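You operate a simulated robot arm through the tools that you are given. There is no shell and no other tool. Be economical: measure what you need, move in short steps, check, and stop when the job is done.

The job below is to be done with a simulated two-armed robot. You get a single attempt, and the scene is never put back.

JOB
Clip the wrap coil down, pull both straps tight, then plug it in.
Fine: shut both dock levers; use the orange socket.

Only the result counts: the job must be done as asked and must still hold three seconds after the hand-in. Knocking over, shifting, dropping, spilling or breaking anything else fails it.

ROBOT AND FRAMES
Two 7-joint arms with two-finger parallel grippers on one trunk, on a base that drives. Base frame: it is fixed to the floor where the robot stands at the start and does not move with it; the origin is under the middle of the robot, x ahead of it, y to its left, z up; the surface under the hand at the start is at about z = 870. Readings come in mm, rad, newtons and seconds.
The left shoulder is at the start at [20, 113, 1322], the right one opposite. With the tool pointing down near the work surface each hand reaches from about 100 to 580 mm from the robot's upright axis, wherever it stands, measured 20 degrees to its own side. Places, roughly: beige strap [700, 200, 1100]; blue dock lever [500, 0, 900]; blue strap [700, 100, 1100]; green dock lever [500, 200, 900]; orange cover [400, -200, 900]. Payload 1.57 kg a hand.
Tool frame (each hand has its own): the origin (TCP) lies between the finger pads and is the grasp point; the fingertips stand 30 mm ahead of it; z points along the fingers, y is the line along which they close. Largest opening 80 mm; finger width 17, thickness 12; the body of the gripper, 40 by 82 mm, starts 80 mm behind the TCP.
Orientation is told as [roll, pitch, yaw] about the base's x, y, z axes, in that order, counted from this pose: with the fingers straight down and closing along the base's y, the tool's x points along the base's -x, its y along +y and its z along -z.

CONTROLS
- The arms move only by the tool arm_command. It takes "left_increments", "right_increments" or both (then of equal length, played together; a hand with none holds still); each is a list of rows, each an object of numbers (a shift or turn left out is 0, a gripper value left out holds the last): "x", "y", "z": the shift along the tool's x, y, z in mm; "ax", "ay", "az": the turn, a rotation vector about the tool's x, y, z in rad. In form: [{"x": .., "y": .., "z": .., "ax": .., "ay": .., "az": ..}, ...]. A call has 1 to 20 rows; each row shifts and turns the commanded pose from where the row before left it, along the tool's axes as they then stand. "left_hand" and "right_hand" are, for a hand that has rows, the opening, from 0 (shut) to 1 (fully open), set as the call begins (left out, the last holds). A row lasts 0.2 s, in which the tool goes at most 50 mm and 0.15 rad; a call with a longer step from one row to the next is refused whole, and so is a gripper value outside its range. A pose out of reach is approached as far as the arm can. The call stops where the force on the tool passes 60 N (or 10 N more than at its start, if that is more) or the arm is blocked; 0.2 s more then pass. The fingers move at their own pace (about 45 mm/s each) and stop on an object; they squeeze with about 40 N. The grip force told is the motor's: it shows also when the fingers shut on nothing. Time passes only in rows, and 0.2 s behind the last, so rows that do not move let the fingers close. The reply holds the time, the measured pose of the TCP, the force on the tool along the base axes, the opening and the grip force, in the units named above and with some noise, with the torque about the TCP (base axes, N m) and any sound that the robot's microphone picked up.
- Cameras (640 x 400 px; columns grow to the right, rows downward): "scene" is now at [97.3, -2.1, 1437.9]; the picture's right is [-0.02, -1.00, 0.00], its down [-0.65, 0.01, -0.76] and it looks along [0.76, -0.01, -0.65] (base axes); focal length 279 px, centre (320, 200). "left" rides on the left gripper at [72, 7, -122] in its tool frame; the picture's right is [-0.09, 1.00, 0.00], its down [-0.84, -0.08, -0.54] and it looks along [-0.54, -0.05, 0.84] (tool axes); focal length 238 px, centre (320, 200). "right" rides on the right gripper at [72, -7, -122] in its tool frame; the picture's right is [0.09, 1.00, 0.00], its down [-0.84, 0.08, -0.54] and it looks along [-0.54, 0.05, 0.84] (tool axes); focal length 238 px, centre (320, 200). There is no depth. A picture from a camera that has moved, and an enlarged one, comes with that camera's place and axes in the base frame and with its lens.
- camera(camera): a new picture of that camera. It takes no simulated time.
- move_column(by): slides the trunk up (or, below 0, down) by that many mm; the arms and the scene camera ride with it, the base frame stays. It gives what a move gives, with no picture.
- roll_base(legs): drives the robot by 1 to 6 legs, each [ahead, left, turn to the left] in mm, mm and rad, along the robot's own axes; the way and the turn of a leg run together, so that a leg with both is an arc; at most 1500 mm and 3.142 rad a leg. The arms and the cameras ride along, it lands a little off, and it stops where it bumps. It gives what a move gives.
- head_to(pan, tilt): turns the head with the scene camera to pan (to the left, within 1.396 rad either way) and tilt (down, from -0.506 to 1.204), counted from straight ahead of the robot. It gives what a move gives.
- enlarge(camera, box): a new picture of the part [left, top, right, bottom] of that camera's present view, enlarged. It takes no simulated time.
- hand_in(): hands the job in; it is judged then, once.

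Go step by step. Nothing tells you exact positions but the pictures and the camera data: compare them with the known pose of the tool, close in by small moves and look again before you grip or let go. The budget is 120 turns and 108 pictures, counting those below and the enlarged ones. Unless the task says otherwise, let go and move clear before handing in, and close with one line.

The tools are called after "Request:" as a command line: name --argument value ..., lists and objects as JSON in quotes. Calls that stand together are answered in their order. arm_command: Moves the arms, as the interface text tells. Its arguments: {"type":"object","properties":{"left_increments":{"type":"array","items":{"type":"object","properties":{"x":{"type":"number"},"y":{"type":"number"},"z":{"type":"number"},"ax":{"type":"number"},"ay":{"type":"number"},"az":{"type":"number"}}}},"left_hand":{"type":"number"},"right_increments":{"type":"array","items":{"type":"object","properties":{"x":{"type":"number"},"y":{"type":"number"},"z":{"type":"number"},"ax":{"type":"number"},"ay":{"type":"number"},"az":{"type":"number"}}}},"right_hand":{"type":"number"}},"required":[]} The other tools are called the same way: move_column (by) slides the trunk up or down; roll_base (legs) drives the base; head_to (pan, tilt) turns the head that bears the scene camera; camera (camera) takes a picture; enlarge (camera, box) takes an enlarged picture of a part of a camera's view; hand_in () hands the job in.

At the start:

```text
time_s: 0.0
left_position: [416.7, 204.2, 1205.0]
left_ee_rot: [0.0, 0.001, -0.001]
left_ft_force: [-0.1, 1.0, 0.0]
left_ft_torque: [0.02, 0.03, 0.0]
left_width: 80.4
left_gripper_force: 0.1
right_position: [439.8, -186.2, 1194.4]
right_ee_rot: [0.001, -0.002, 0.0]
right_ft_force: [0.1, -0.6, -0.5]
right_ft_torque: [-0.01, 0.04, 0.0]
right_width: 80.0
right_gripper_force: 0.1
trunk travel left (down, up): [-375.0, 195.0]
robot x, y, heading: [-2.2, 0.1, 0.002]
head pan, tilt: [-0.019, 0.705]
```

scene: 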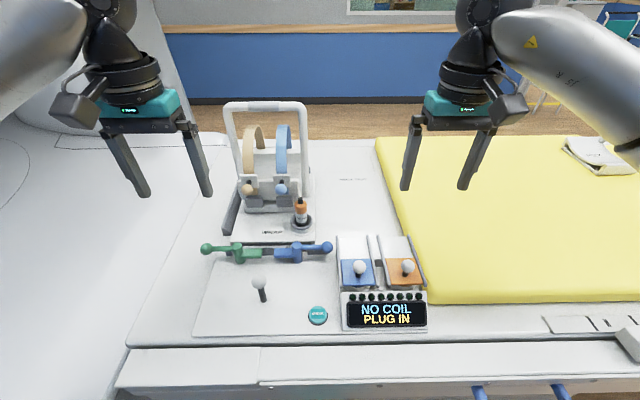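
right: 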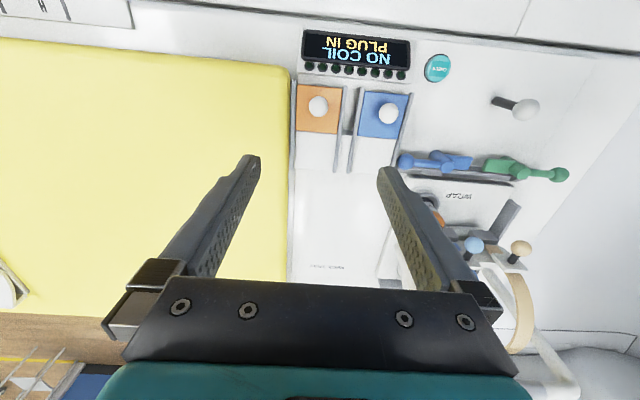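
left: 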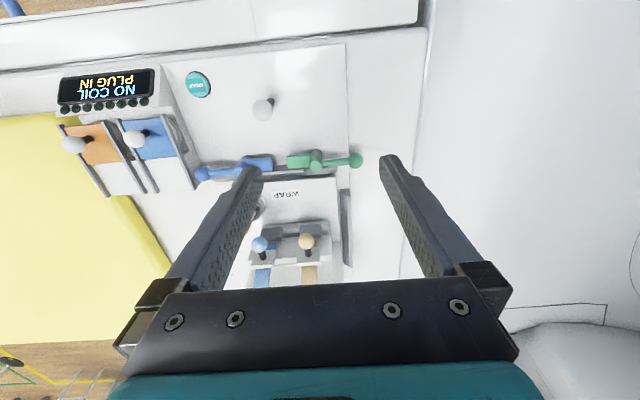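

I see a wrap coil with beige and blue straps, green and blue dock levers in front of it, an orange-tipped plug, and a panel with blue and orange socket covers. I'll enlarge for detail first.

Request:
enlarge --camera "scene" --box '[190, 90, 350, 190]'

Request:
enlarge --camera "scene" --box '[190, 170, 350, 270]'

Request:
enlarge --camera "scene" --box '[290, 220, 450, 340]'

```text
4.00 times, centred on (270, 140) of scene
camera zoom: at [97.3, -2.1, 1437.9], right [-0.02, -1.0, 0.0], down [-0.65, 0.01, -0.76], along [0.76, -0.01, -0.65], focal length 1114 px, centre (520, 440)
```

zoom: 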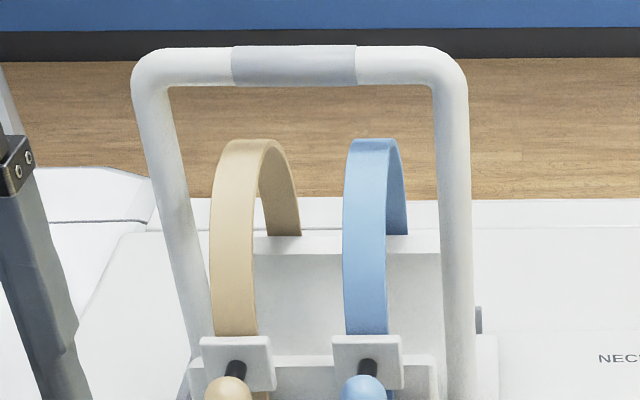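

```text
4.00 times, centred on (270, 220) of scene
camera zoom: at [97.3, -2.1, 1437.9], right [-0.02, -1.0, 0.0], down [-0.65, 0.01, -0.76], along [0.76, -0.01, -0.65], focal length 1114 px, centre (520, 120)
```

zoom: 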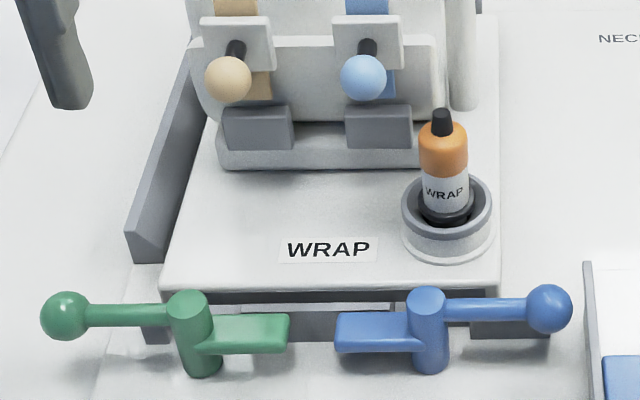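

```text
3.33 times, centred on (370, 280) of scene
camera zoom: at [97.3, -2.1, 1437.9], right [-0.02, -1.0, 0.0], down [-0.65, 0.01, -0.76], along [0.76, -0.01, -0.65], focal length 929 px, centre (153, -67)
```

zoom: 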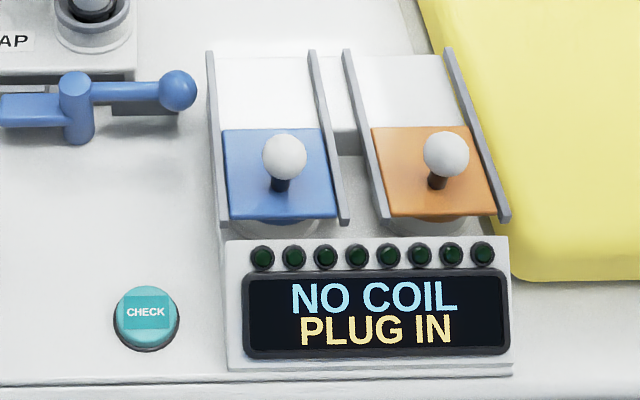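

The ball of the blue lever comes out near [525,-24,921], with its pivot near [537,47]; the green one mirrors it at [531,263,921]. I'll look down to see how much room the base has for driving ahead.

Request:
head_to --pan 0 --tilt 1.2

Request:
camera --camera "scene"

```text
time_s: 0.9
left_position: [416.2, 202.7, 1205.1]
left_ee_rot: [0.0, 0.001, 0.001]
left_ft_force: [-0.6, 0.6, 0.0]
left_ft_torque: [-0.01, -0.02, -0.05]
left_width: 80.0
left_gripper_force: 0.1
right_position: [439.7, -186.8, 1194.9]
right_ee_rot: [0.0, 0.0, 0.0]
right_ft_force: [-0.2, -0.1, 0.7]
right_ft_torque: [0.02, 0.02, -0.05]
right_width: 80.5
right_gripper_force: 0.2
trunk travel left (down, up): [-375.0, 195.0]
robot x, y, heading: [-1.5, -0.1, -0.001]
head pan, tilt: [0.0, 1.201]
```

```text
101 pictures are left
camera scene: at [68.6, -0.5, 1402.3], right [0.0, -1.0, 0.0], down [-0.93, 0.0, -0.36], along [0.36, 0.0, -0.93], focal length 279 px, centre (320, 200)
```

scene: 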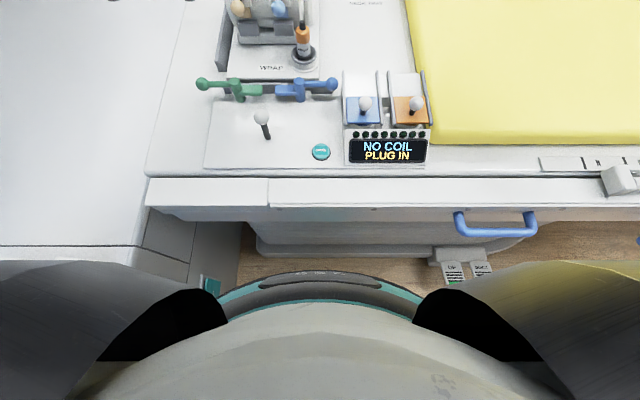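

There looks to be about 60 mm of room for the base. Before driving I'll try the blue lever, bringing the closed right hand above and behind its handle.

Request:
arm_command --right_increments '[{"x": -20, "y": 29.5, "z": 30}, {"x": -20, "y": 29.5, "z": 30}, {"x": -20, "y": 29.5, "z": 30}, {"x": -20, "y": 29.5, "z": 30}, {"x": -20, "y": 29.5, "z": 30}, {"x": -20, "y": 29.5, "z": 30}, {}]' --right_hand 0

Request:
head_to --pan 0 --tilt 0.85

Request:
camera --camera "scene"

Request:
camera --camera "right"

Request:
enlarge --camera "left" --box '[170, 130, 390, 290]'

```text
time_s: 2.5
left_position: [417.4, 203.0, 1204.7]
left_ee_rot: [0.0, -0.001, 0.0]
left_ft_force: [0.2, -1.3, -0.3]
left_ft_torque: [-0.06, 0.02, 0.0]
left_width: 80.0
left_gripper_force: 0.1
right_position: [547.4, -14.2, 1010.3]
right_ee_rot: [0.002, 0.0, 0.002]
right_ft_force: [0.5, 0.6, -0.4]
right_ft_torque: [0.0, -0.03, 0.01]
right_width: 0.1
right_gripper_force: 21.6
right hand out of reach, approached as far as the arm can: row 6
trunk travel left (down, up): [-375.0, 195.0]
robot x, y, heading: [1.8, 2.7, -0.004]
head pan, tilt: [0.0, 1.201]
```

```text
time_s: 3.4
left_position: [418.0, 204.1, 1206.3]
left_ee_rot: [0.0, -0.001, 0.001]
left_ft_force: [0.1, 0.0, 0.3]
left_ft_torque: [0.03, 0.0, 0.04]
left_width: 79.9
left_gripper_force: 0.1
right_position: [547.2, -15.0, 1011.4]
right_ee_rot: [0.002, -0.002, 0.0]
right_ft_force: [-0.5, 0.4, -0.3]
right_ft_torque: [0.02, -0.01, 0.02]
right_width: 0.0
right_gripper_force: 21.5
trunk travel left (down, up): [-375.0, 195.0]
robot x, y, heading: [-2.8, 1.0, 0.003]
head pan, tilt: [0.0, 0.85]
```

```text
100 pictures are left
camera scene: at [90.8, -0.5, 1426.0], right [0.0, -1.0, 0.0], down [-0.75, 0.0, -0.66], along [0.66, 0.0, -0.75], focal length 279 px, centre (320, 200)
```

scene: 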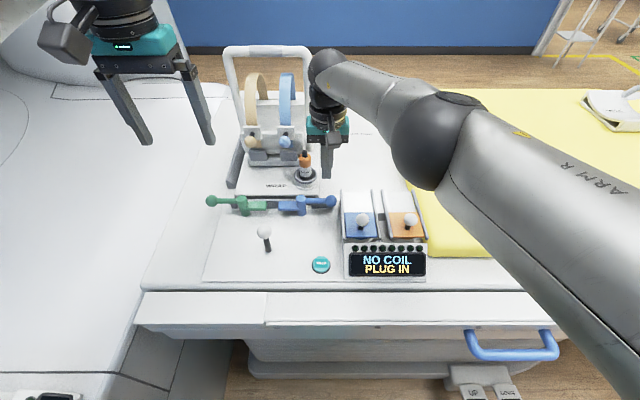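

```text
99 pictures are left
camera right: at [475.7, -20.9, 1132.5], right [-0.09, 1.0, 0.0], down [0.84, 0.08, 0.54], along [0.54, 0.05, -0.84], focal length 238 px, centre (320, 200)
```

right: 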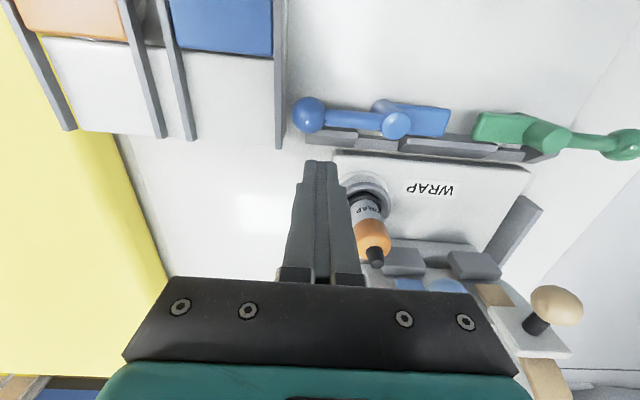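

```text
2.50 times, centred on (280, 210) of left
camera zoom: at [346.4, 211.0, 1327.4], right [0.09, 1.0, 0.0], down [0.84, -0.08, 0.54], along [0.54, -0.05, -0.84], focal length 596 px, centre (420, 175)
```

zoom: 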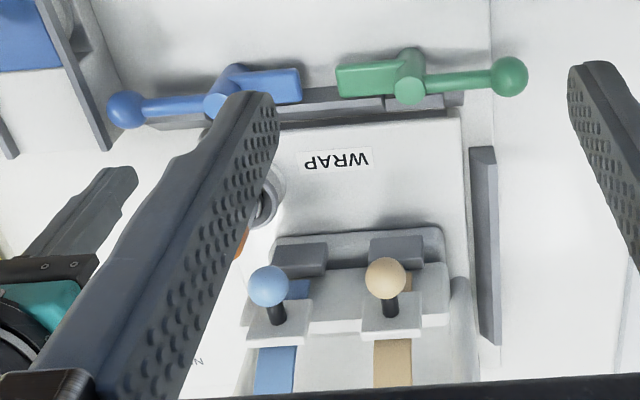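

The vertical reach ends near x=547, so I'll draw the hand back and drive 50 mm ahead.

Request:
arm_command --right_increments '[{"x": 30, "z": -20}, {"x": 30, "z": -20}]'

Request:
roll_base --legs '[[50, 0, 0]]'

Request:
head_to --pan 0 --tilt 1.2

Request:
camera --camera "scene"

Request:
camera --camera "right"

```text
time_s: 4.0
left_position: [416.1, 204.1, 1205.2]
left_ee_rot: [0.0, 0.001, 0.001]
left_ft_force: [0.1, 0.1, 0.4]
left_ft_torque: [0.02, 0.0, -0.02]
left_width: 80.1
left_gripper_force: 0.1
right_position: [487.6, -17.9, 1055.1]
right_ee_rot: [0.001, 0.001, -0.002]
right_ft_force: [-0.9, -0.4, -0.5]
right_ft_torque: [-0.02, -0.01, -0.04]
right_width: 0.0
right_gripper_force: 20.5
trunk travel left (down, up): [-375.0, 195.0]
robot x, y, heading: [-0.7, -1.7, 0.0]
head pan, tilt: [0.0, 0.85]
```

```text
time_s: 4.9
left_position: [468.5, 202.5, 1205.2]
left_ee_rot: [0.0, 0.002, 0.0]
left_ft_force: [1.0, -0.4, -0.5]
left_ft_torque: [0.04, 0.06, 0.0]
left_width: 80.0
left_gripper_force: 0.1
right_position: [539.7, -16.7, 1053.8]
right_ee_rot: [0.0, 0.002, 0.0]
right_ft_force: [1.0, 0.1, -0.4]
right_ft_torque: [0.01, 0.05, -0.01]
right_width: 0.0
right_gripper_force: 21.6
trunk travel left (down, up): [-375.0, 195.0]
robot x, y, heading: [50.0, -0.7, 0.005]
head pan, tilt: [0.0, 0.85]
```

```text
time_s: 5.7
left_position: [467.0, 202.1, 1206.3]
left_ee_rot: [0.0, 0.0, 0.0]
left_ft_force: [0.9, 0.5, 0.0]
left_ft_torque: [-0.02, 0.02, -0.02]
left_width: 79.9
left_gripper_force: 0.1
right_position: [537.7, -15.6, 1054.4]
right_ee_rot: [-0.001, 0.0, -0.001]
right_ft_force: [0.6, -0.5, 0.2]
right_ft_torque: [0.0, 0.01, -0.01]
right_width: 0.0
right_gripper_force: 21.1
trunk travel left (down, up): [-375.0, 195.0]
robot x, y, heading: [45.0, 0.5, -0.003]
head pan, tilt: [0.0, 1.201]
```

```text
97 pictures are left
camera scene: at [118.8, -0.5, 1402.3], right [0.0, -1.0, 0.0], down [-0.93, 0.0, -0.36], along [0.36, 0.0, -0.93], focal length 279 px, centre (320, 200)
```

scene: 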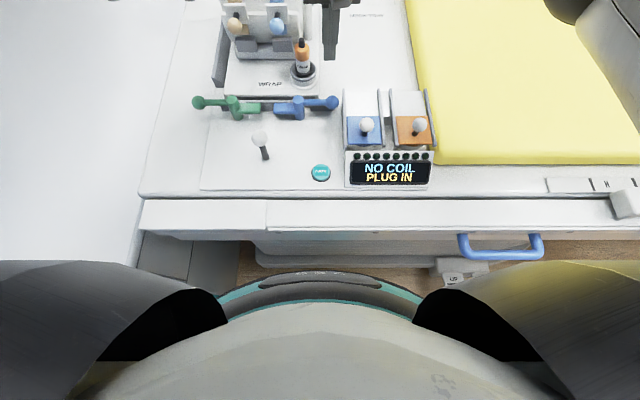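

```text
96 pictures are left
camera right: at [466.0, -23.1, 1176.4], right [-0.09, 1.0, 0.0], down [0.84, 0.08, 0.54], along [0.54, 0.05, -0.84], focal length 238 px, centre (320, 200)
```

right: 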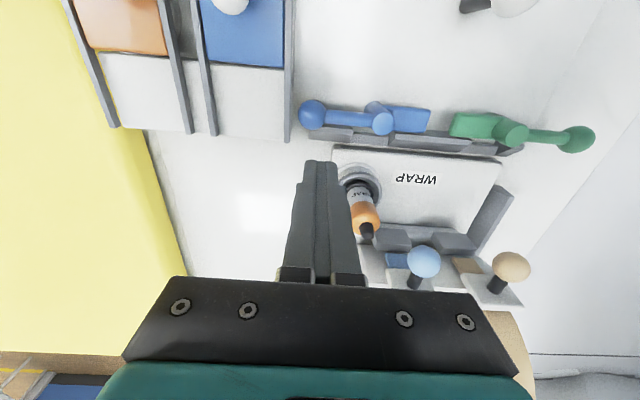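

The base moved cleanly. Now I lower the closed right fingers just behind the blue handle, next to the ball.

Request:
arm_command --right_increments '[{"x": -19, "y": 2, "z": 20}, {"z": 40}, {"z": 40}, {"z": 15}, {}]'

Request:
camera --camera "right"

Request:
enlarge --camera "scene" --box '[180, 60, 380, 185]'

```text
time_s: 6.9
left_position: [467.0, 202.7, 1205.4]
left_ee_rot: [0.0, -0.002, 0.0]
left_ft_force: [0.1, 0.4, -0.6]
left_ft_torque: [0.0, 0.0, -0.02]
left_width: 80.1
left_gripper_force: 0.1
right_position: [555.9, -13.1, 940.5]
right_ee_rot: [0.0, 0.002, 0.0]
right_ft_force: [-0.7, 0.2, 0.5]
right_ft_torque: [0.0, -0.02, -0.02]
right_width: 0.0
right_gripper_force: 21.5
trunk travel left (down, up): [-375.0, 195.0]
robot x, y, heading: [49.7, -0.6, -0.004]
head pan, tilt: [0.0, 1.201]
```

```text
95 pictures are left
camera right: at [484.7, -19.6, 1061.6], right [-0.09, 1.0, 0.0], down [0.84, 0.08, 0.54], along [0.54, 0.05, -0.84], focal length 238 px, centre (320, 200)
```

right: 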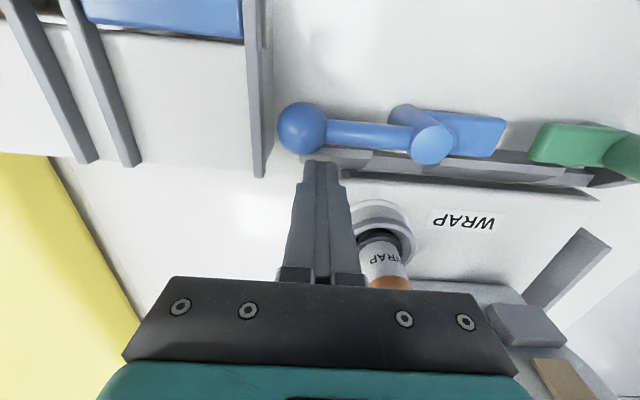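

```text
3.20 times, centred on (280, 122) of scene
camera zoom: at [118.7, -0.5, 1402.3], right [0.0, -1.0, 0.0], down [-0.93, 0.0, -0.36], along [0.36, 0.0, -0.93], focal length 892 px, centre (448, 448)
```

zoom: 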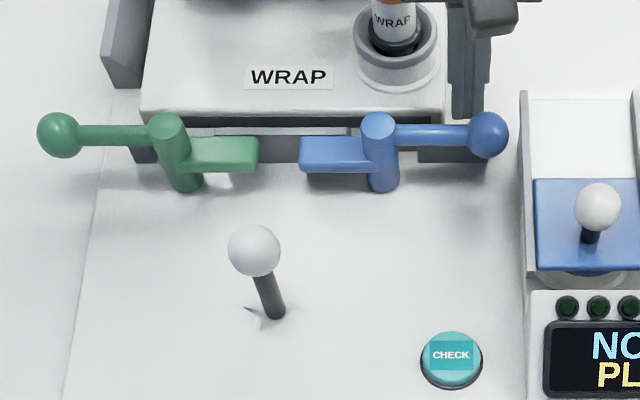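

The tips sit behind the handle next to the ball. I lower a bit, then sweep along the arc toward the robot.

Request:
arm_command --right_increments '[{"y": 7, "z": 7}, {"x": 15, "y": -1}, {"x": 14, "y": -1}, {"x": 13}, {"x": 13, "y": 5}, {"x": 12, "y": 7}, {"x": 9, "y": 11}, {"x": 6, "y": 12}, {}]'

Request:
camera --camera "scene"

Request:
camera --camera "right"

```text
time_s: 8.9
left_position: [467.8, 202.0, 1204.0]
left_ee_rot: [-0.002, 0.001, 0.0]
left_ft_force: [0.6, 0.7, -0.3]
left_ft_torque: [0.01, 0.0, 0.02]
left_width: 80.1
left_gripper_force: 0.2
right_position: [474.8, 23.5, 935.0]
right_ee_rot: [0.0, 0.001, 0.001]
right_ft_force: [-0.2, 0.3, 0.5]
right_ft_torque: [-0.02, 0.02, 0.0]
right_width: 0.0
right_gripper_force: 21.2
trunk travel left (down, up): [-375.0, 195.0]
robot x, y, heading: [47.6, -0.0, -0.001]
head pan, tilt: [0.0, 1.201]
```

```text
93 pictures are left
camera scene: at [118.7, -0.7, 1402.3], right [0.0, -1.0, 0.0], down [-0.93, 0.0, -0.36], along [0.36, 0.0, -0.93], focal length 279 px, centre (320, 200)
```

scene: 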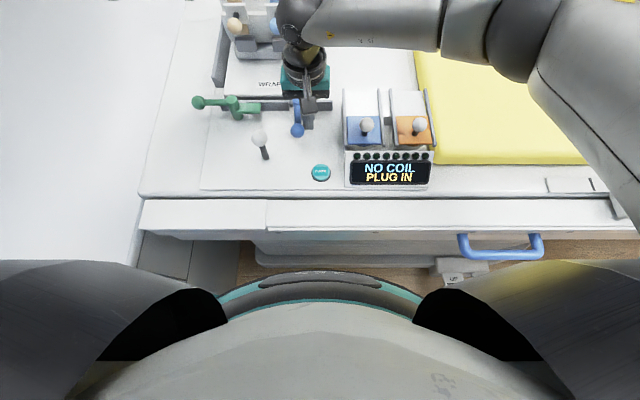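

```text
92 pictures are left
camera right: at [403.3, 17.8, 1056.0], right [-0.09, 1.0, 0.0], down [0.84, 0.08, 0.54], along [0.54, 0.05, -0.84], focal length 238 px, centre (320, 200)
```

right: 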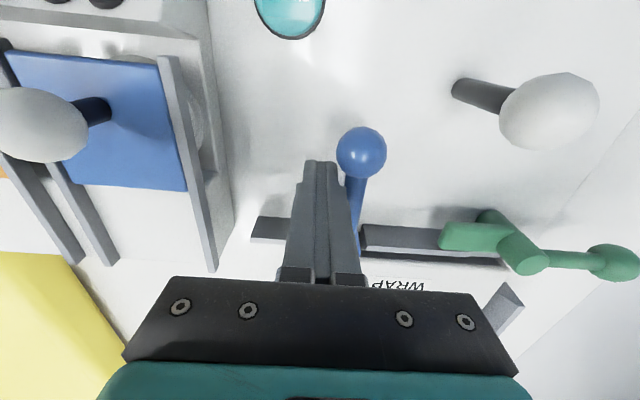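

The lever is nearly at right angles; I nudge it further until it meets its stop.

Request:
arm_command --right_increments '[{"y": 4}, {"y": 4}, {"y": 4}, {"y": 4}, {}]'

Request:
camera --camera "right"

```text
time_s: 10.1
left_position: [468.0, 201.9, 1204.6]
left_ee_rot: [0.001, 0.001, 0.0]
left_ft_force: [-1.4, -0.4, 0.0]
left_ft_torque: [-0.01, 0.0, -0.02]
left_width: 80.3
left_gripper_force: 0.0
right_position: [474.1, 40.5, 934.1]
right_ee_rot: [0.003, 0.001, 0.001]
right_ft_force: [3.6, -11.1, 5.7]
right_ft_torque: [-0.07, -0.05, -0.03]
right_width: 0.0
right_gripper_force: 21.3
trunk travel left (down, up): [-375.0, 195.0]
robot x, y, heading: [51.2, 0.1, 0.004]
head pan, tilt: [0.0, 1.201]
```

```text
91 pictures are left
camera right: at [403.0, 34.1, 1055.4], right [-0.09, 1.0, 0.0], down [0.84, 0.08, 0.54], along [0.54, 0.05, -0.84], focal length 238 px, centre (320, 200)
```

right: 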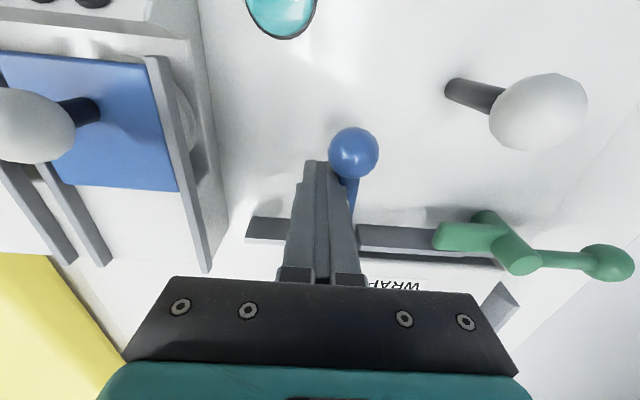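

Request:
arm_command --right_increments '[{"y": 4}, {"y": 4}, {}]'

Request:
camera --camera "right"

```text
time_s: 10.9
left_position: [466.1, 203.2, 1205.7]
left_ee_rot: [-0.001, 0.0, 0.001]
left_ft_force: [-0.6, 0.3, 0.6]
left_ft_torque: [-0.01, 0.01, -0.01]
left_width: 80.0
left_gripper_force: 0.1
right_position: [473.0, 50.2, 933.1]
right_ee_rot: [0.004, 0.003, 0.0]
right_ft_force: [1.9, -2.8, 1.5]
right_ft_torque: [-0.01, 0.01, -0.06]
right_width: 0.3
right_gripper_force: 21.0
trunk travel left (down, up): [-375.0, 195.0]
robot x, y, heading: [50.0, -1.9, 0.001]
head pan, tilt: [0.0, 1.201]
```

```text
90 pictures are left
camera right: at [402.3, 43.1, 1055.0], right [-0.09, 1.0, 0.0], down [0.84, 0.08, 0.54], along [0.54, 0.05, -0.84], focal length 238 px, centre (320, 200)
```

right: 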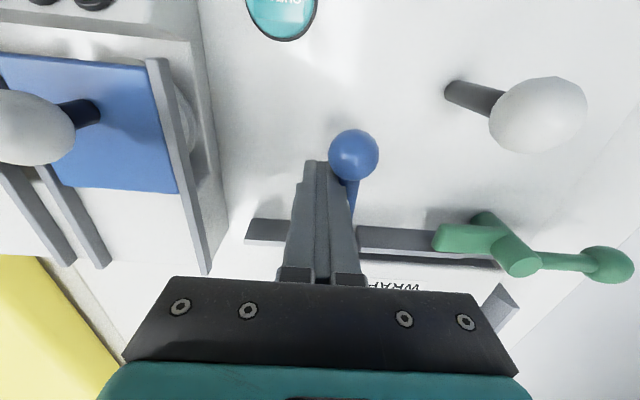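

Request:
camera --camera "scene"

```text
89 pictures are left
camera scene: at [118.7, -0.8, 1402.2], right [0.0, -1.0, 0.0], down [-0.93, 0.0, -0.36], along [0.36, 0.0, -0.93], focal length 279 px, centre (320, 200)
```

scene: 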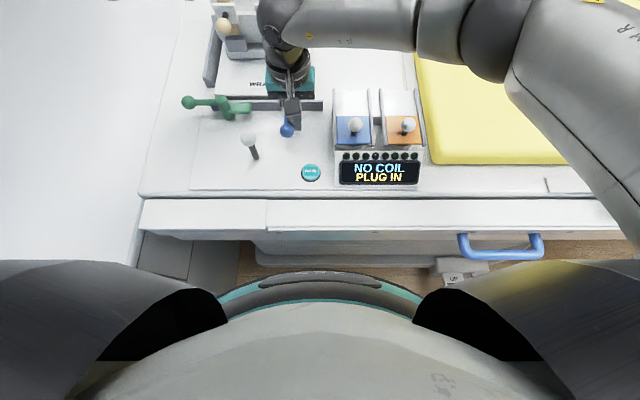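

The lever met its stop, but the further pushing slid the whole dock board about 20 mm to the left. I'll stop pushing there and bring the board back by pushing the side of the socket housing gently, compared against my earlier zoomed picture. First I move the hand toward the housing.

Request:
arm_command --right_increments '[{"y": -25}, {"y": -30}, {"y": -20, "z": 12}, {}]'

Request:
enlarge --camera "scene" --box '[180, 60, 380, 185]'

Request:
camera --camera "right"

```text
time_s: 11.9
left_position: [466.8, 203.8, 1205.2]
left_ee_rot: [0.001, 0.0, 0.0]
left_ft_force: [0.2, -0.2, 0.6]
left_ft_torque: [0.0, 0.03, 0.01]
left_width: 80.3
left_gripper_force: 0.0
right_position: [474.7, -24.6, 920.2]
right_ee_rot: [0.003, -0.001, 0.002]
right_ft_force: [0.3, 8.1, 8.0]
right_ft_torque: [0.08, 0.04, -0.08]
right_width: 0.0
right_gripper_force: 21.2
trunk travel left (down, up): [-375.0, 195.0]
robot x, y, heading: [50.1, 1.6, -0.003]
head pan, tilt: [0.0, 1.201]
```

```text
3.20 times, centred on (280, 122) of scene
camera zoom: at [118.1, 0.4, 1402.4], right [0.0, -1.0, 0.0], down [-0.93, 0.0, -0.36], along [0.36, 0.0, -0.93], focal length 892 px, centre (448, 448)
```

zoom: 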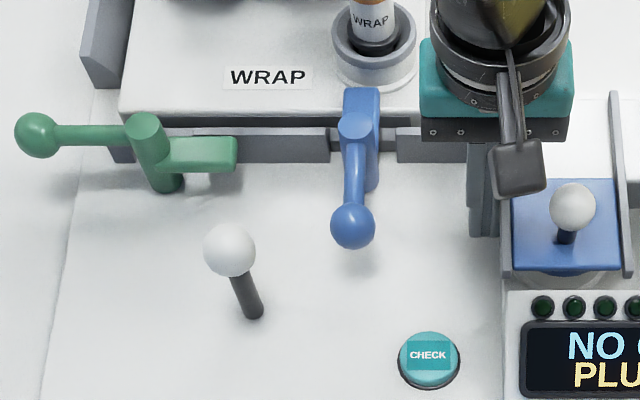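

```text
87 pictures are left
camera right: at [402.1, -31.1, 1041.9], right [-0.09, 1.0, 0.0], down [0.84, 0.08, 0.54], along [0.54, 0.05, -0.84], focal length 238 px, centre (320, 200)
```

right: 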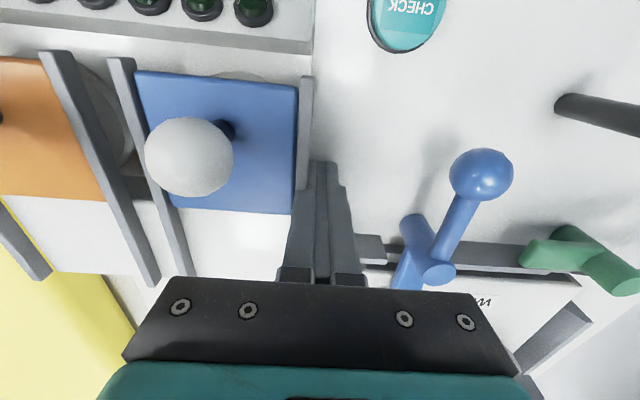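

The hand is touching the housing, and the board has about 15 mm still to go. I lift slightly off the surface and push it back.

Request:
arm_command --right_increments '[{"z": -4}, {"y": -5}, {"y": -5}, {"y": -4}, {}]'

Request:
enlarge --camera "scene" --box '[180, 60, 380, 185]'

```text
time_s: 13.1
left_position: [466.7, 203.3, 1205.1]
left_ee_rot: [0.001, -0.002, 0.001]
left_ft_force: [-0.1, 0.4, 0.1]
left_ft_torque: [-0.03, -0.02, 0.02]
left_width: 79.8
left_gripper_force: 0.1
right_position: [476.7, -39.3, 925.9]
right_ee_rot: [0.001, 0.001, 0.0]
right_ft_force: [-0.5, 1.0, -1.4]
right_ft_torque: [0.04, -0.02, 0.03]
right_width: 0.0
right_gripper_force: 21.6
trunk travel left (down, up): [-375.0, 195.0]
robot x, y, heading: [48.8, -3.3, 0.001]
head pan, tilt: [0.0, 1.201]
```

```text
3.20 times, centred on (280, 122) of scene
camera zoom: at [118.8, -0.4, 1402.3], right [0.0, -1.0, 0.0], down [-0.93, 0.0, -0.36], along [0.36, 0.0, -0.93], focal length 892 px, centre (448, 448)
```

zoom: 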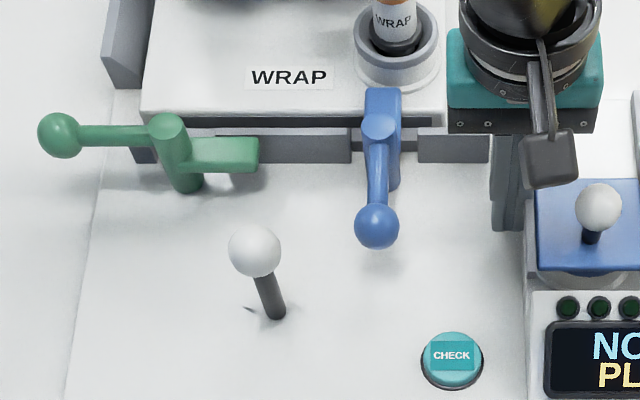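

The board is back at its original place, matching the reference picture. Now I lift the right hand away and bring the closed left fingers behind the green handle.

Request:
arm_command --right_increments '[{"y": 6}, {"z": -40}, {"z": -40}, {"z": -40, "y": -25}, {"z": -30, "y": -35}, {"y": -40}, {"y": -40}]' --left_increments '[{"x": -18, "y": 8, "z": 40}, {"x": -18, "y": 8, "z": 40}, {"x": -18, "y": 8, "z": 40}, {"x": -18, "y": 8, "z": 40}, {"x": -18, "y": 7, "z": 40}, {"x": -1}, {}]' --left_hand 0

Request:
camera --camera "left"

Request:
camera --camera "scene"

```text
time_s: 14.7
left_position: [556.7, 240.5, 1007.4]
left_ee_rot: [0.001, 0.001, -0.001]
left_ft_force: [0.3, 0.2, 0.0]
left_ft_torque: [0.01, -0.02, 0.03]
left_width: 0.0
left_gripper_force: 21.5
right_position: [470.9, -175.5, 1074.9]
right_ee_rot: [0.0, 0.0, 0.0]
right_ft_force: [0.5, 0.2, 0.1]
right_ft_torque: [0.02, 0.0, -0.03]
right_width: 0.2
right_gripper_force: 21.5
trunk travel left (down, up): [-375.0, 195.0]
robot x, y, heading: [53.0, 5.1, 0.0]
head pan, tilt: [0.0, 1.201]
```

```text
85 pictures are left
camera left: at [486.9, 248.2, 1128.3], right [0.09, 1.0, 0.0], down [0.84, -0.08, 0.54], along [0.54, -0.05, -0.84], focal length 238 px, centre (320, 200)
```

left: 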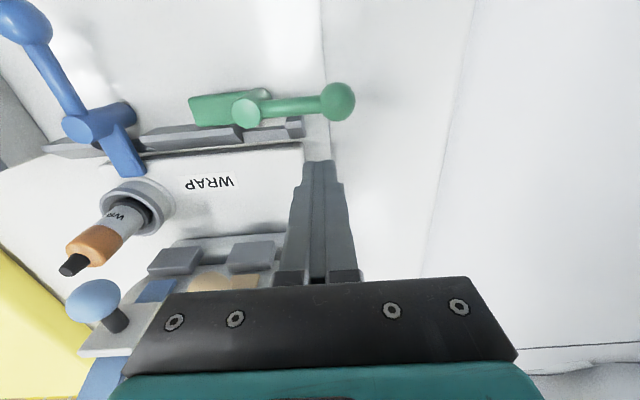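

```text
84 pictures are left
camera scene: at [118.5, -1.2, 1402.3], right [0.0, -1.0, 0.0], down [-0.93, 0.0, -0.36], along [0.36, 0.0, -0.93], focal length 279 px, centre (320, 200)
```

scene: 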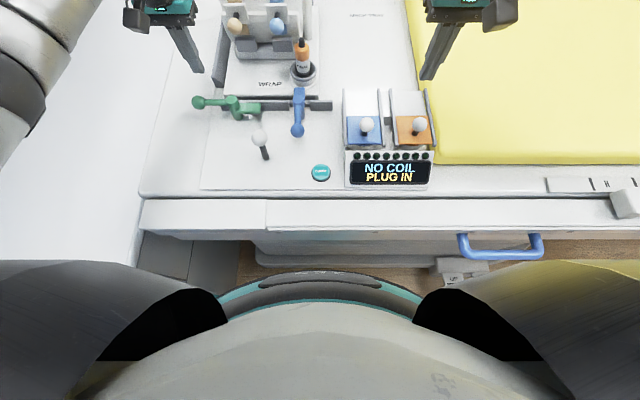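

The green ball is at about [526,260], as expected. I descend, hook and sweep, stopping short of the end.

Request:
arm_command --left_increments '[{"z": 40}, {"z": 32}, {"x": 15, "y": 1}, {"x": 14, "y": 1}, {"x": 13}, {"x": 13, "y": -5}, {"x": 12, "y": -7}, {"x": 9, "y": -11}, {"x": 6, "y": -8}, {}]'

Request:
enlarge --camera "scene" --box '[180, 60, 380, 185]'

Request:
camera --camera "left"

```text
time_s: 16.9
left_position: [476.3, 213.9, 933.8]
left_ee_rot: [0.002, 0.0, 0.001]
left_ft_force: [0.8, 0.2, 0.0]
left_ft_torque: [-0.04, -0.01, 0.02]
left_width: 0.1
left_gripper_force: 21.0
right_position: [473.4, -175.2, 1073.9]
right_ee_rot: [-0.001, 0.0, -0.001]
right_ft_force: [-0.3, 0.0, -0.2]
right_ft_torque: [0.0, 0.02, 0.03]
right_width: 0.4
right_gripper_force: 21.7
trunk travel left (down, up): [-375.0, 195.0]
robot x, y, heading: [54.0, -0.1, 0.001]
head pan, tilt: [0.0, 1.201]
```

```text
3.20 times, centred on (280, 122) of scene
camera zoom: at [118.6, -0.5, 1402.3], right [0.0, -1.0, 0.0], down [-0.93, 0.0, -0.36], along [0.36, 0.0, -0.93], focal length 892 px, centre (448, 448)
```

zoom: 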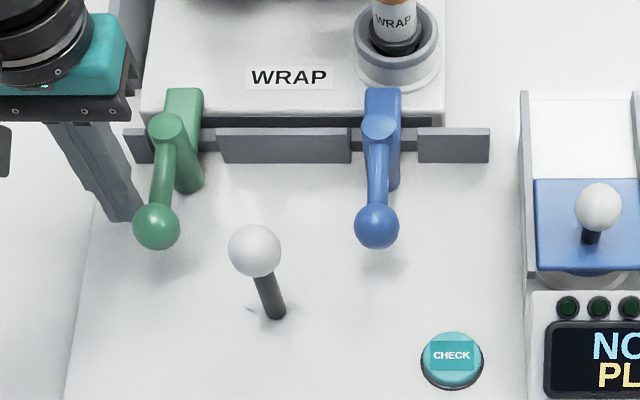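

```text
82 pictures are left
camera left: at [405.8, 220.7, 1056.1], right [0.09, 1.0, 0.0], down [0.84, -0.08, 0.54], along [0.54, -0.05, -0.84], focal length 238 px, centre (320, 200)
```

left: 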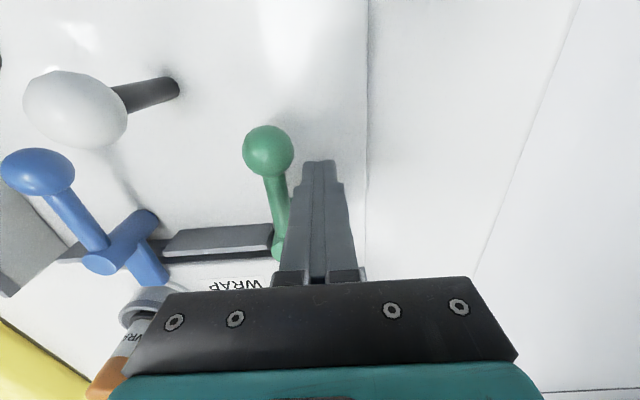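

The green lever is within a degree or two of its stop. I give it a 4 mm nudge and watch the force.

Request:
arm_command --left_increments '[{"y": -2}, {"y": -2}, {}]'

Request:
enlarge --camera "scene" --box '[180, 60, 380, 185]'

```text
time_s: 17.7
left_position: [475.5, 209.6, 934.1]
left_ee_rot: [0.002, 0.001, 0.0]
left_ft_force: [0.6, -0.3, -0.9]
left_ft_torque: [-0.03, 0.02, -0.02]
left_width: 0.1
left_gripper_force: 20.9
right_position: [472.1, -174.6, 1074.3]
right_ee_rot: [0.001, 0.0, -0.001]
right_ft_force: [0.2, 0.7, 0.1]
right_ft_torque: [-0.03, 0.01, 0.02]
right_width: 0.0
right_gripper_force: 21.0
trunk travel left (down, up): [-375.0, 195.0]
robot x, y, heading: [49.3, -1.5, -0.002]
head pan, tilt: [0.0, 1.201]
```

```text
3.20 times, centred on (280, 122) of scene
camera zoom: at [118.6, -0.5, 1402.3], right [0.0, -1.0, 0.0], down [-0.93, 0.0, -0.36], along [0.36, 0.0, -0.93], focal length 892 px, centre (448, 448)
```

zoom: 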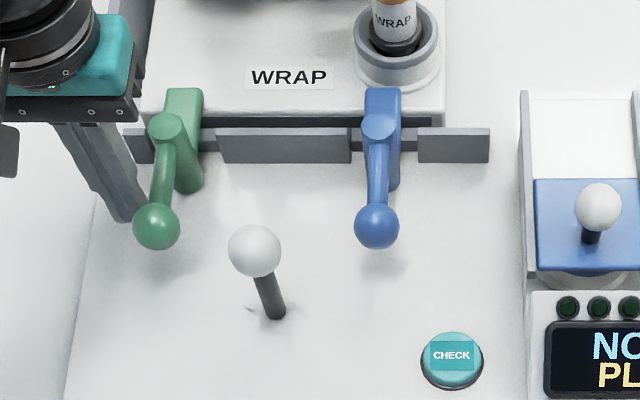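

The finger advanced but the lever didn't, so it had already snapped shut on its own. One more small nudge will confirm it.

Request:
arm_command --left_increments '[{"y": -2}, {"y": -1.5}, {}]'

Request:
enlarge --camera "scene" --box '[200, 80, 300, 140]'

```text
time_s: 18.5
left_position: [476.0, 205.9, 934.3]
left_ee_rot: [0.0, 0.0, -0.002]
left_ft_force: [0.0, 0.1, 0.9]
left_ft_torque: [-0.03, 0.01, 0.01]
left_width: 0.2
left_gripper_force: 21.2
right_position: [472.3, -174.2, 1075.3]
right_ee_rot: [0.0, 0.001, 0.001]
right_ft_force: [-0.4, 0.1, -0.5]
right_ft_torque: [0.02, -0.02, -0.01]
right_width: 0.2
right_gripper_force: 21.9
trunk travel left (down, up): [-375.0, 195.0]
robot x, y, heading: [49.5, -4.0, 0.001]
head pan, tilt: [0.0, 1.201]
```

```text
6.40 times, centred on (250, 110) of scene
camera zoom: at [118.6, -0.5, 1402.3], right [0.0, -1.0, 0.0], down [-0.93, 0.0, -0.36], along [0.36, 0.0, -0.93], focal length 1783 px, centre (768, 776)
```

zoom: 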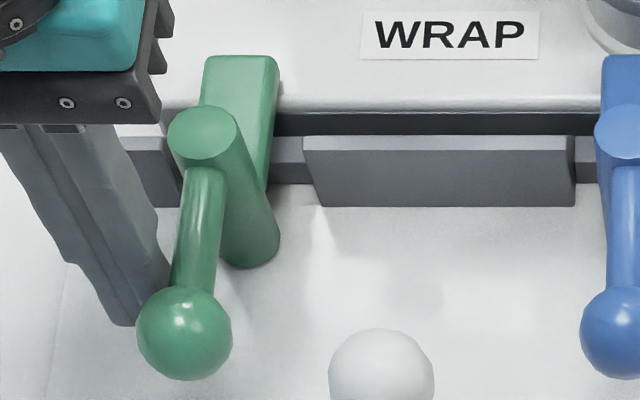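

Both levers are shut. I lift the left hand clear and study the straps.

Request:
arm_command --left_increments '[{"y": 10}, {"z": -45}, {"z": -45}, {"z": -45}, {"z": -45}, {"z": -45, "y": 20}, {"y": 40}, {"y": 40}]'

Request:
head_to --pan 0.2 --tilt 0.65

Request:
camera --camera "scene"

Request:
camera --camera "left"

```text
time_s: 20.3
left_position: [478.1, 314.9, 1158.5]
left_ee_rot: [0.001, -0.001, 0.0]
left_ft_force: [-0.6, -0.3, -0.3]
left_ft_torque: [0.03, 0.0, -0.02]
left_width: 0.0
left_gripper_force: 21.7
right_position: [471.9, -174.0, 1074.7]
right_ee_rot: [0.0, -0.001, 0.0]
right_ft_force: [0.5, 0.4, 0.2]
right_ft_torque: [-0.02, 0.01, -0.01]
right_width: 0.1
right_gripper_force: 21.1
trunk travel left (down, up): [-375.0, 195.0]
robot x, y, heading: [50.4, 1.6, 0.003]
head pan, tilt: [0.0, 1.201]
```

```text
time_s: 21.3
left_position: [479.2, 313.7, 1159.3]
left_ee_rot: [0.0, 0.0, 0.0]
left_ft_force: [-0.5, -0.1, -0.5]
left_ft_torque: [-0.04, 0.0, 0.05]
left_width: 0.0
left_gripper_force: 21.6
right_position: [472.1, -175.1, 1073.7]
right_ee_rot: [0.0, 0.0, 0.0]
right_ft_force: [0.1, -0.9, 0.0]
right_ft_torque: [0.01, -0.02, -0.01]
right_width: 0.0
right_gripper_force: 21.6
trunk travel left (down, up): [-375.0, 195.0]
robot x, y, heading: [51.4, -1.2, -0.003]
head pan, tilt: [0.201, 0.649]
```

```text
79 pictures are left
camera scene: at [147.8, 16.7, 1442.6], right [0.2, -0.98, 0.0], down [-0.59, -0.12, -0.8], along [0.78, 0.16, -0.61], focal length 279 px, centre (320, 200)
```

scene: 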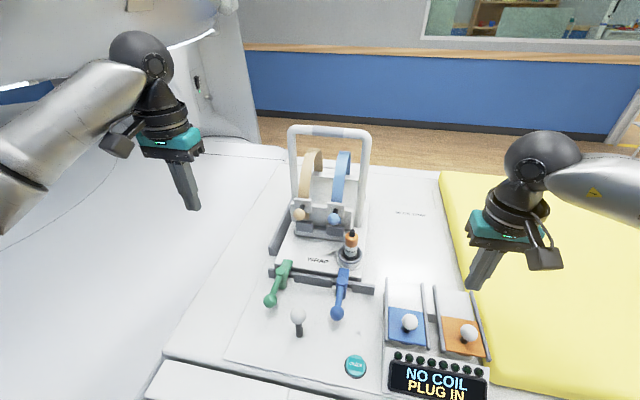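

```text
78 pictures are left
camera left: at [408.4, 320.8, 1280.4], right [0.09, 1.0, 0.0], down [0.84, -0.08, 0.54], along [0.54, -0.05, -0.84], focal length 238 px, centre (320, 200)
```

left: 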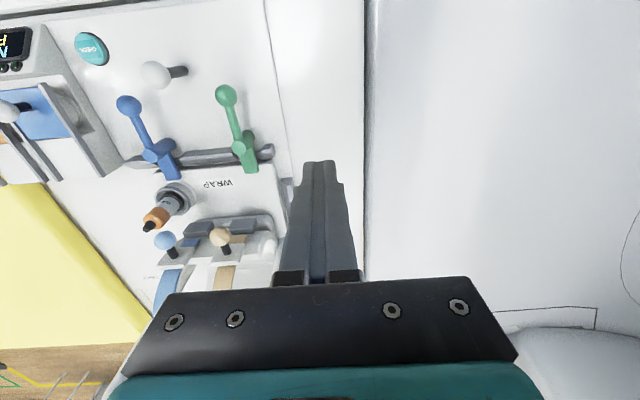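

Request:
enlarge --camera "scene" --box '[270, 110, 390, 185]'

Request:
enlarge --camera "scene" --box '[270, 190, 390, 265]'

Request:
enlarge --camera "left" --box '[130, 160, 290, 260]'

```text
5.33 times, centred on (330, 148) of scene
camera zoom: at [147.8, 16.7, 1442.6], right [0.2, -0.98, 0.0], down [-0.59, -0.12, -0.8], along [0.78, 0.16, -0.61], focal length 1486 px, centre (267, 480)
```

zoom: 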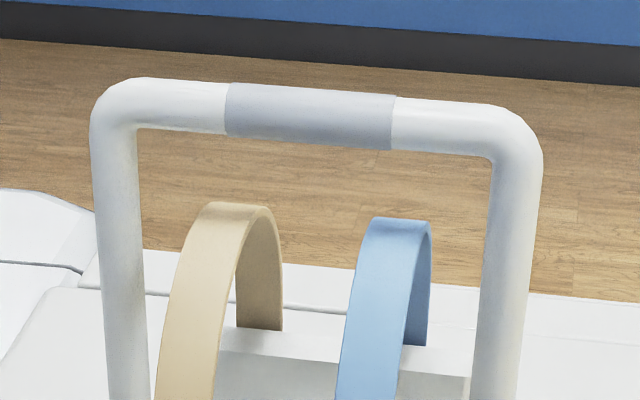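

```text
5.33 times, centred on (330, 228) of scene
camera zoom: at [147.8, 16.7, 1442.6], right [0.2, -0.98, 0.0], down [-0.59, -0.12, -0.8], along [0.78, 0.16, -0.61], focal length 1486 px, centre (267, 53)
```

zoom: 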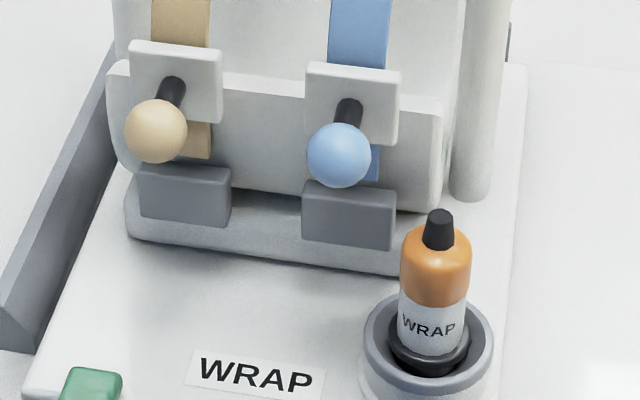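

```text
4.00 times, centred on (210, 210) of left
camera zoom: at [408.4, 320.8, 1280.4], right [0.09, 1.0, 0.0], down [0.84, -0.08, 0.54], along [0.54, -0.05, -0.84], focal length 953 px, centre (760, 160)
```

zoom: 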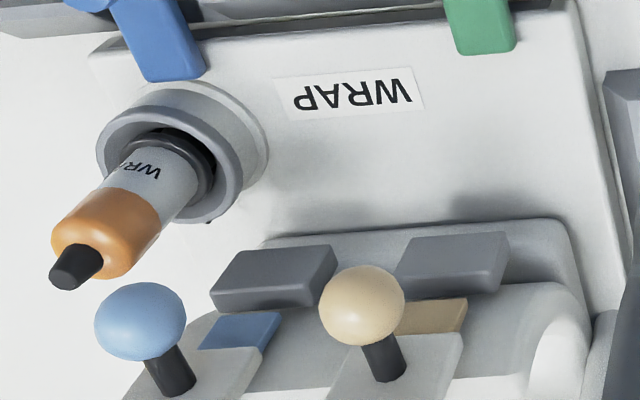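

The strap sliders carry ball knobs at about [615,161,1029] (beige) and [615,82,1030] (blue), each with a grey stop beneath. So tightening most likely means pulling the slider down. I'll press the beige knob down from above with closed, slightly tilted left fingers.

Request:
arm_command --left_increments '[{"ay": -0.125}, {"ay": -0.125}, {"x": -23, "y": -30.6, "z": 11.8}, {"x": -23, "y": -30.6, "z": 11.8}, {"x": -23, "y": -30.6, "z": 11.8}, {"x": -23, "y": -30.6, "z": 11.8}, {"x": -23, "y": -30.6, "z": 11.8}, {}]'

Request:
camera --camera "left"

Request:
enlarge --camera "scene" --box '[220, 80, 420, 205]'

```text
time_s: 23.1
left_position: [605.3, 158.8, 1130.1]
left_ee_rot: [0.0, -0.25, -0.001]
left_ft_force: [0.0, 1.0, 0.1]
left_ft_torque: [-0.01, 0.02, 0.0]
left_width: 0.0
left_gripper_force: 21.3
right_position: [471.7, -173.5, 1073.8]
right_ee_rot: [-0.002, 0.001, 0.0]
right_ft_force: [0.8, 0.0, 0.1]
right_ft_torque: [0.0, 0.01, 0.0]
right_width: 0.2
right_gripper_force: 21.7
trunk travel left (down, up): [-375.0, 195.0]
robot x, y, heading: [50.4, -3.5, -0.001]
head pan, tilt: [0.201, 0.649]
```

```text
74 pictures are left
camera left: at [506.0, 167.0, 1230.2], right [0.09, 1.0, 0.02], down [0.68, -0.08, 0.73], along [0.73, -0.05, -0.68], focal length 238 px, centre (320, 200)
```

left: 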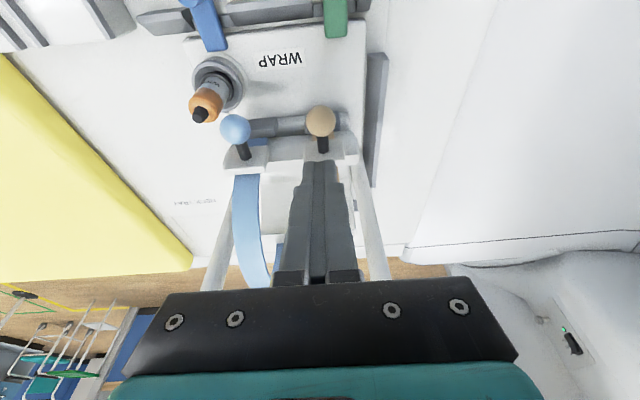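

```text
3.20 times, centred on (320, 142) of scene
camera zoom: at [147.4, 17.4, 1442.7], right [0.2, -0.98, 0.0], down [-0.59, -0.12, -0.8], along [0.78, 0.16, -0.6], focal length 892 px, centre (320, 384)
```

zoom: 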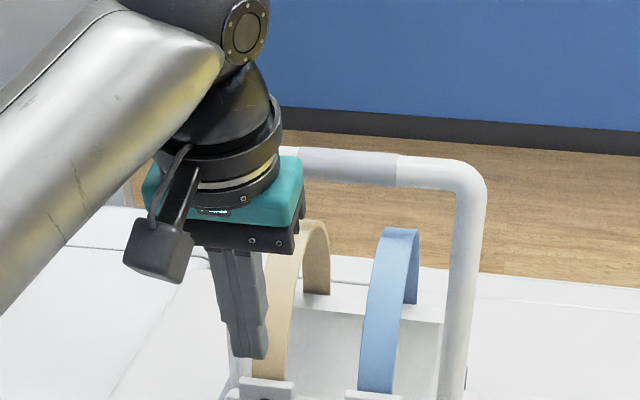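

Request:
arm_command --left_increments '[{"x": 6.2, "y": 2, "z": 24.2}, {"x": 6.2, "z": 24.2}, {"x": 2.5, "z": 9.7}, {"x": 2.5, "z": 9.7}, {}]'

Request:
camera --camera "left"

Request:
enlarge --camera "scene" --box '[250, 130, 410, 290]'

```text
time_s: 24.3
left_position: [602.4, 164.9, 1062.2]
left_ee_rot: [0.001, -0.25, 0.0]
left_ft_force: [-0.4, -0.9, 0.7]
left_ft_torque: [-0.04, 0.01, -0.02]
left_width: 0.0
left_gripper_force: 21.3
right_position: [471.0, -174.8, 1074.6]
right_ee_rot: [-0.001, 0.001, 0.0]
right_ft_force: [-0.7, -0.3, 0.9]
right_ft_torque: [-0.04, -0.02, -0.01]
right_width: 0.2
right_gripper_force: 21.5
trunk travel left (down, up): [-375.0, 195.0]
robot x, y, heading: [53.5, -0.6, 0.002]
head pan, tilt: [0.201, 0.649]
```

```text
72 pictures are left
camera left: at [504.5, 172.3, 1161.2], right [0.09, 1.0, 0.02], down [0.68, -0.08, 0.73], along [0.73, -0.05, -0.68], focal length 238 px, centre (320, 200)
```

left: 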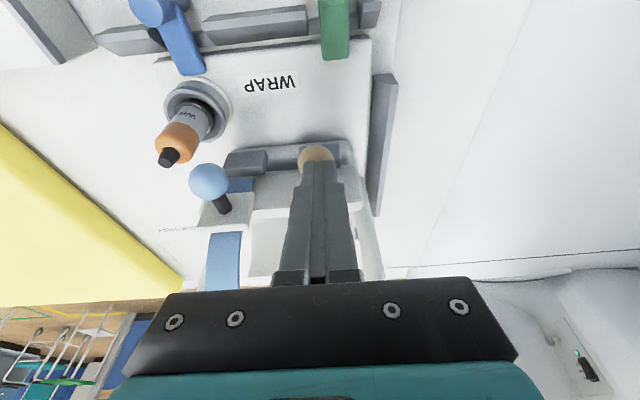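

```text
2.50 times, centred on (330, 210) of scene
camera zoom: at [147.7, 16.7, 1442.6], right [0.2, -0.98, 0.0], down [-0.59, -0.12, -0.8], along [0.78, 0.16, -0.6], focal length 696 px, centre (295, 175)
```

zoom: 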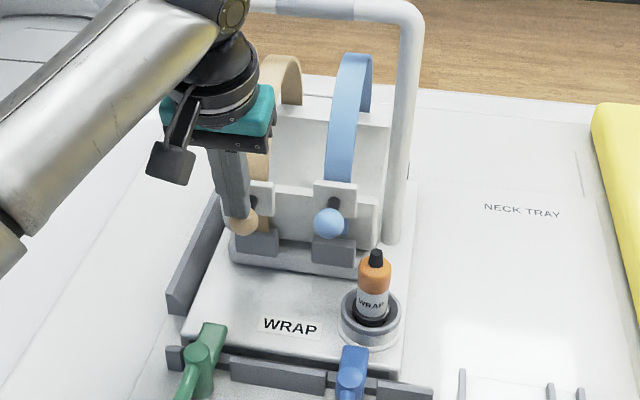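

The knob is already going down without noticeable force (the ball is at about z=1014 now). I keep pressing in small steps.

Request:
arm_command --left_increments '[{"x": 1.2, "z": 4.8}, {"x": 1.2, "z": 4.8}, {"x": 1.2, "z": 4.8}, {"x": 1.2, "z": 4.8}, {}]'

Request:
camera --camera "left"

Request:
enlarge --camera "scene" --box '[270, 170, 390, 260]'

```text
time_s: 25.5
left_position: [603.1, 164.3, 1040.5]
left_ee_rot: [-0.001, -0.248, 0.0]
left_ft_force: [0.1, 0.1, -0.5]
left_ft_torque: [0.01, 0.03, 0.01]
left_width: 0.0
left_gripper_force: 20.8
right_position: [472.9, -175.4, 1074.5]
right_ee_rot: [0.0, 0.0, 0.0]
right_ft_force: [-0.4, 0.6, -0.1]
right_ft_torque: [0.01, 0.01, -0.01]
right_width: 0.2
right_gripper_force: 21.3
trunk travel left (down, up): [-375.0, 195.0]
robot x, y, heading: [47.9, -0.0, 0.002]
head pan, tilt: [0.201, 0.649]
```

```text
70 pictures are left
camera left: at [503.7, 171.9, 1140.5], right [0.09, 1.0, 0.02], down [0.68, -0.08, 0.73], along [0.73, -0.05, -0.68], focal length 238 px, centre (320, 200)
```

left: 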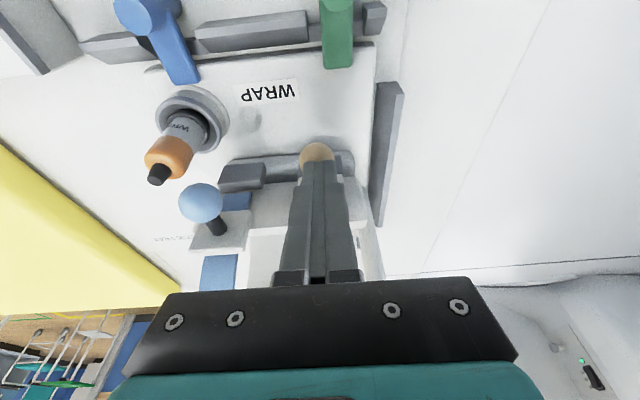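

```text
4.44 times, centred on (330, 215) of scene
camera zoom: at [147.7, 16.7, 1442.6], right [0.2, -0.98, 0.0], down [-0.59, -0.12, -0.8], along [0.78, 0.16, -0.6], focal length 1238 px, centre (276, 133)
```

zoom: 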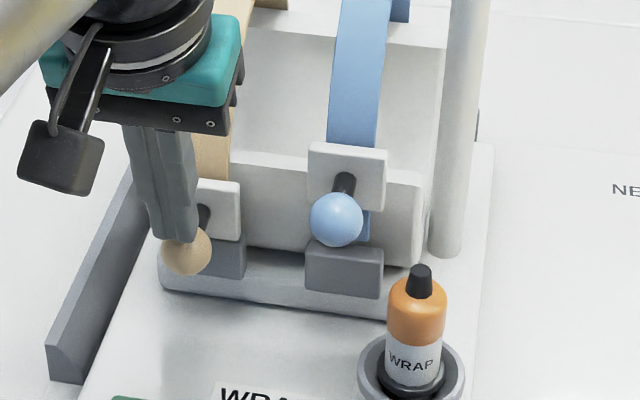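

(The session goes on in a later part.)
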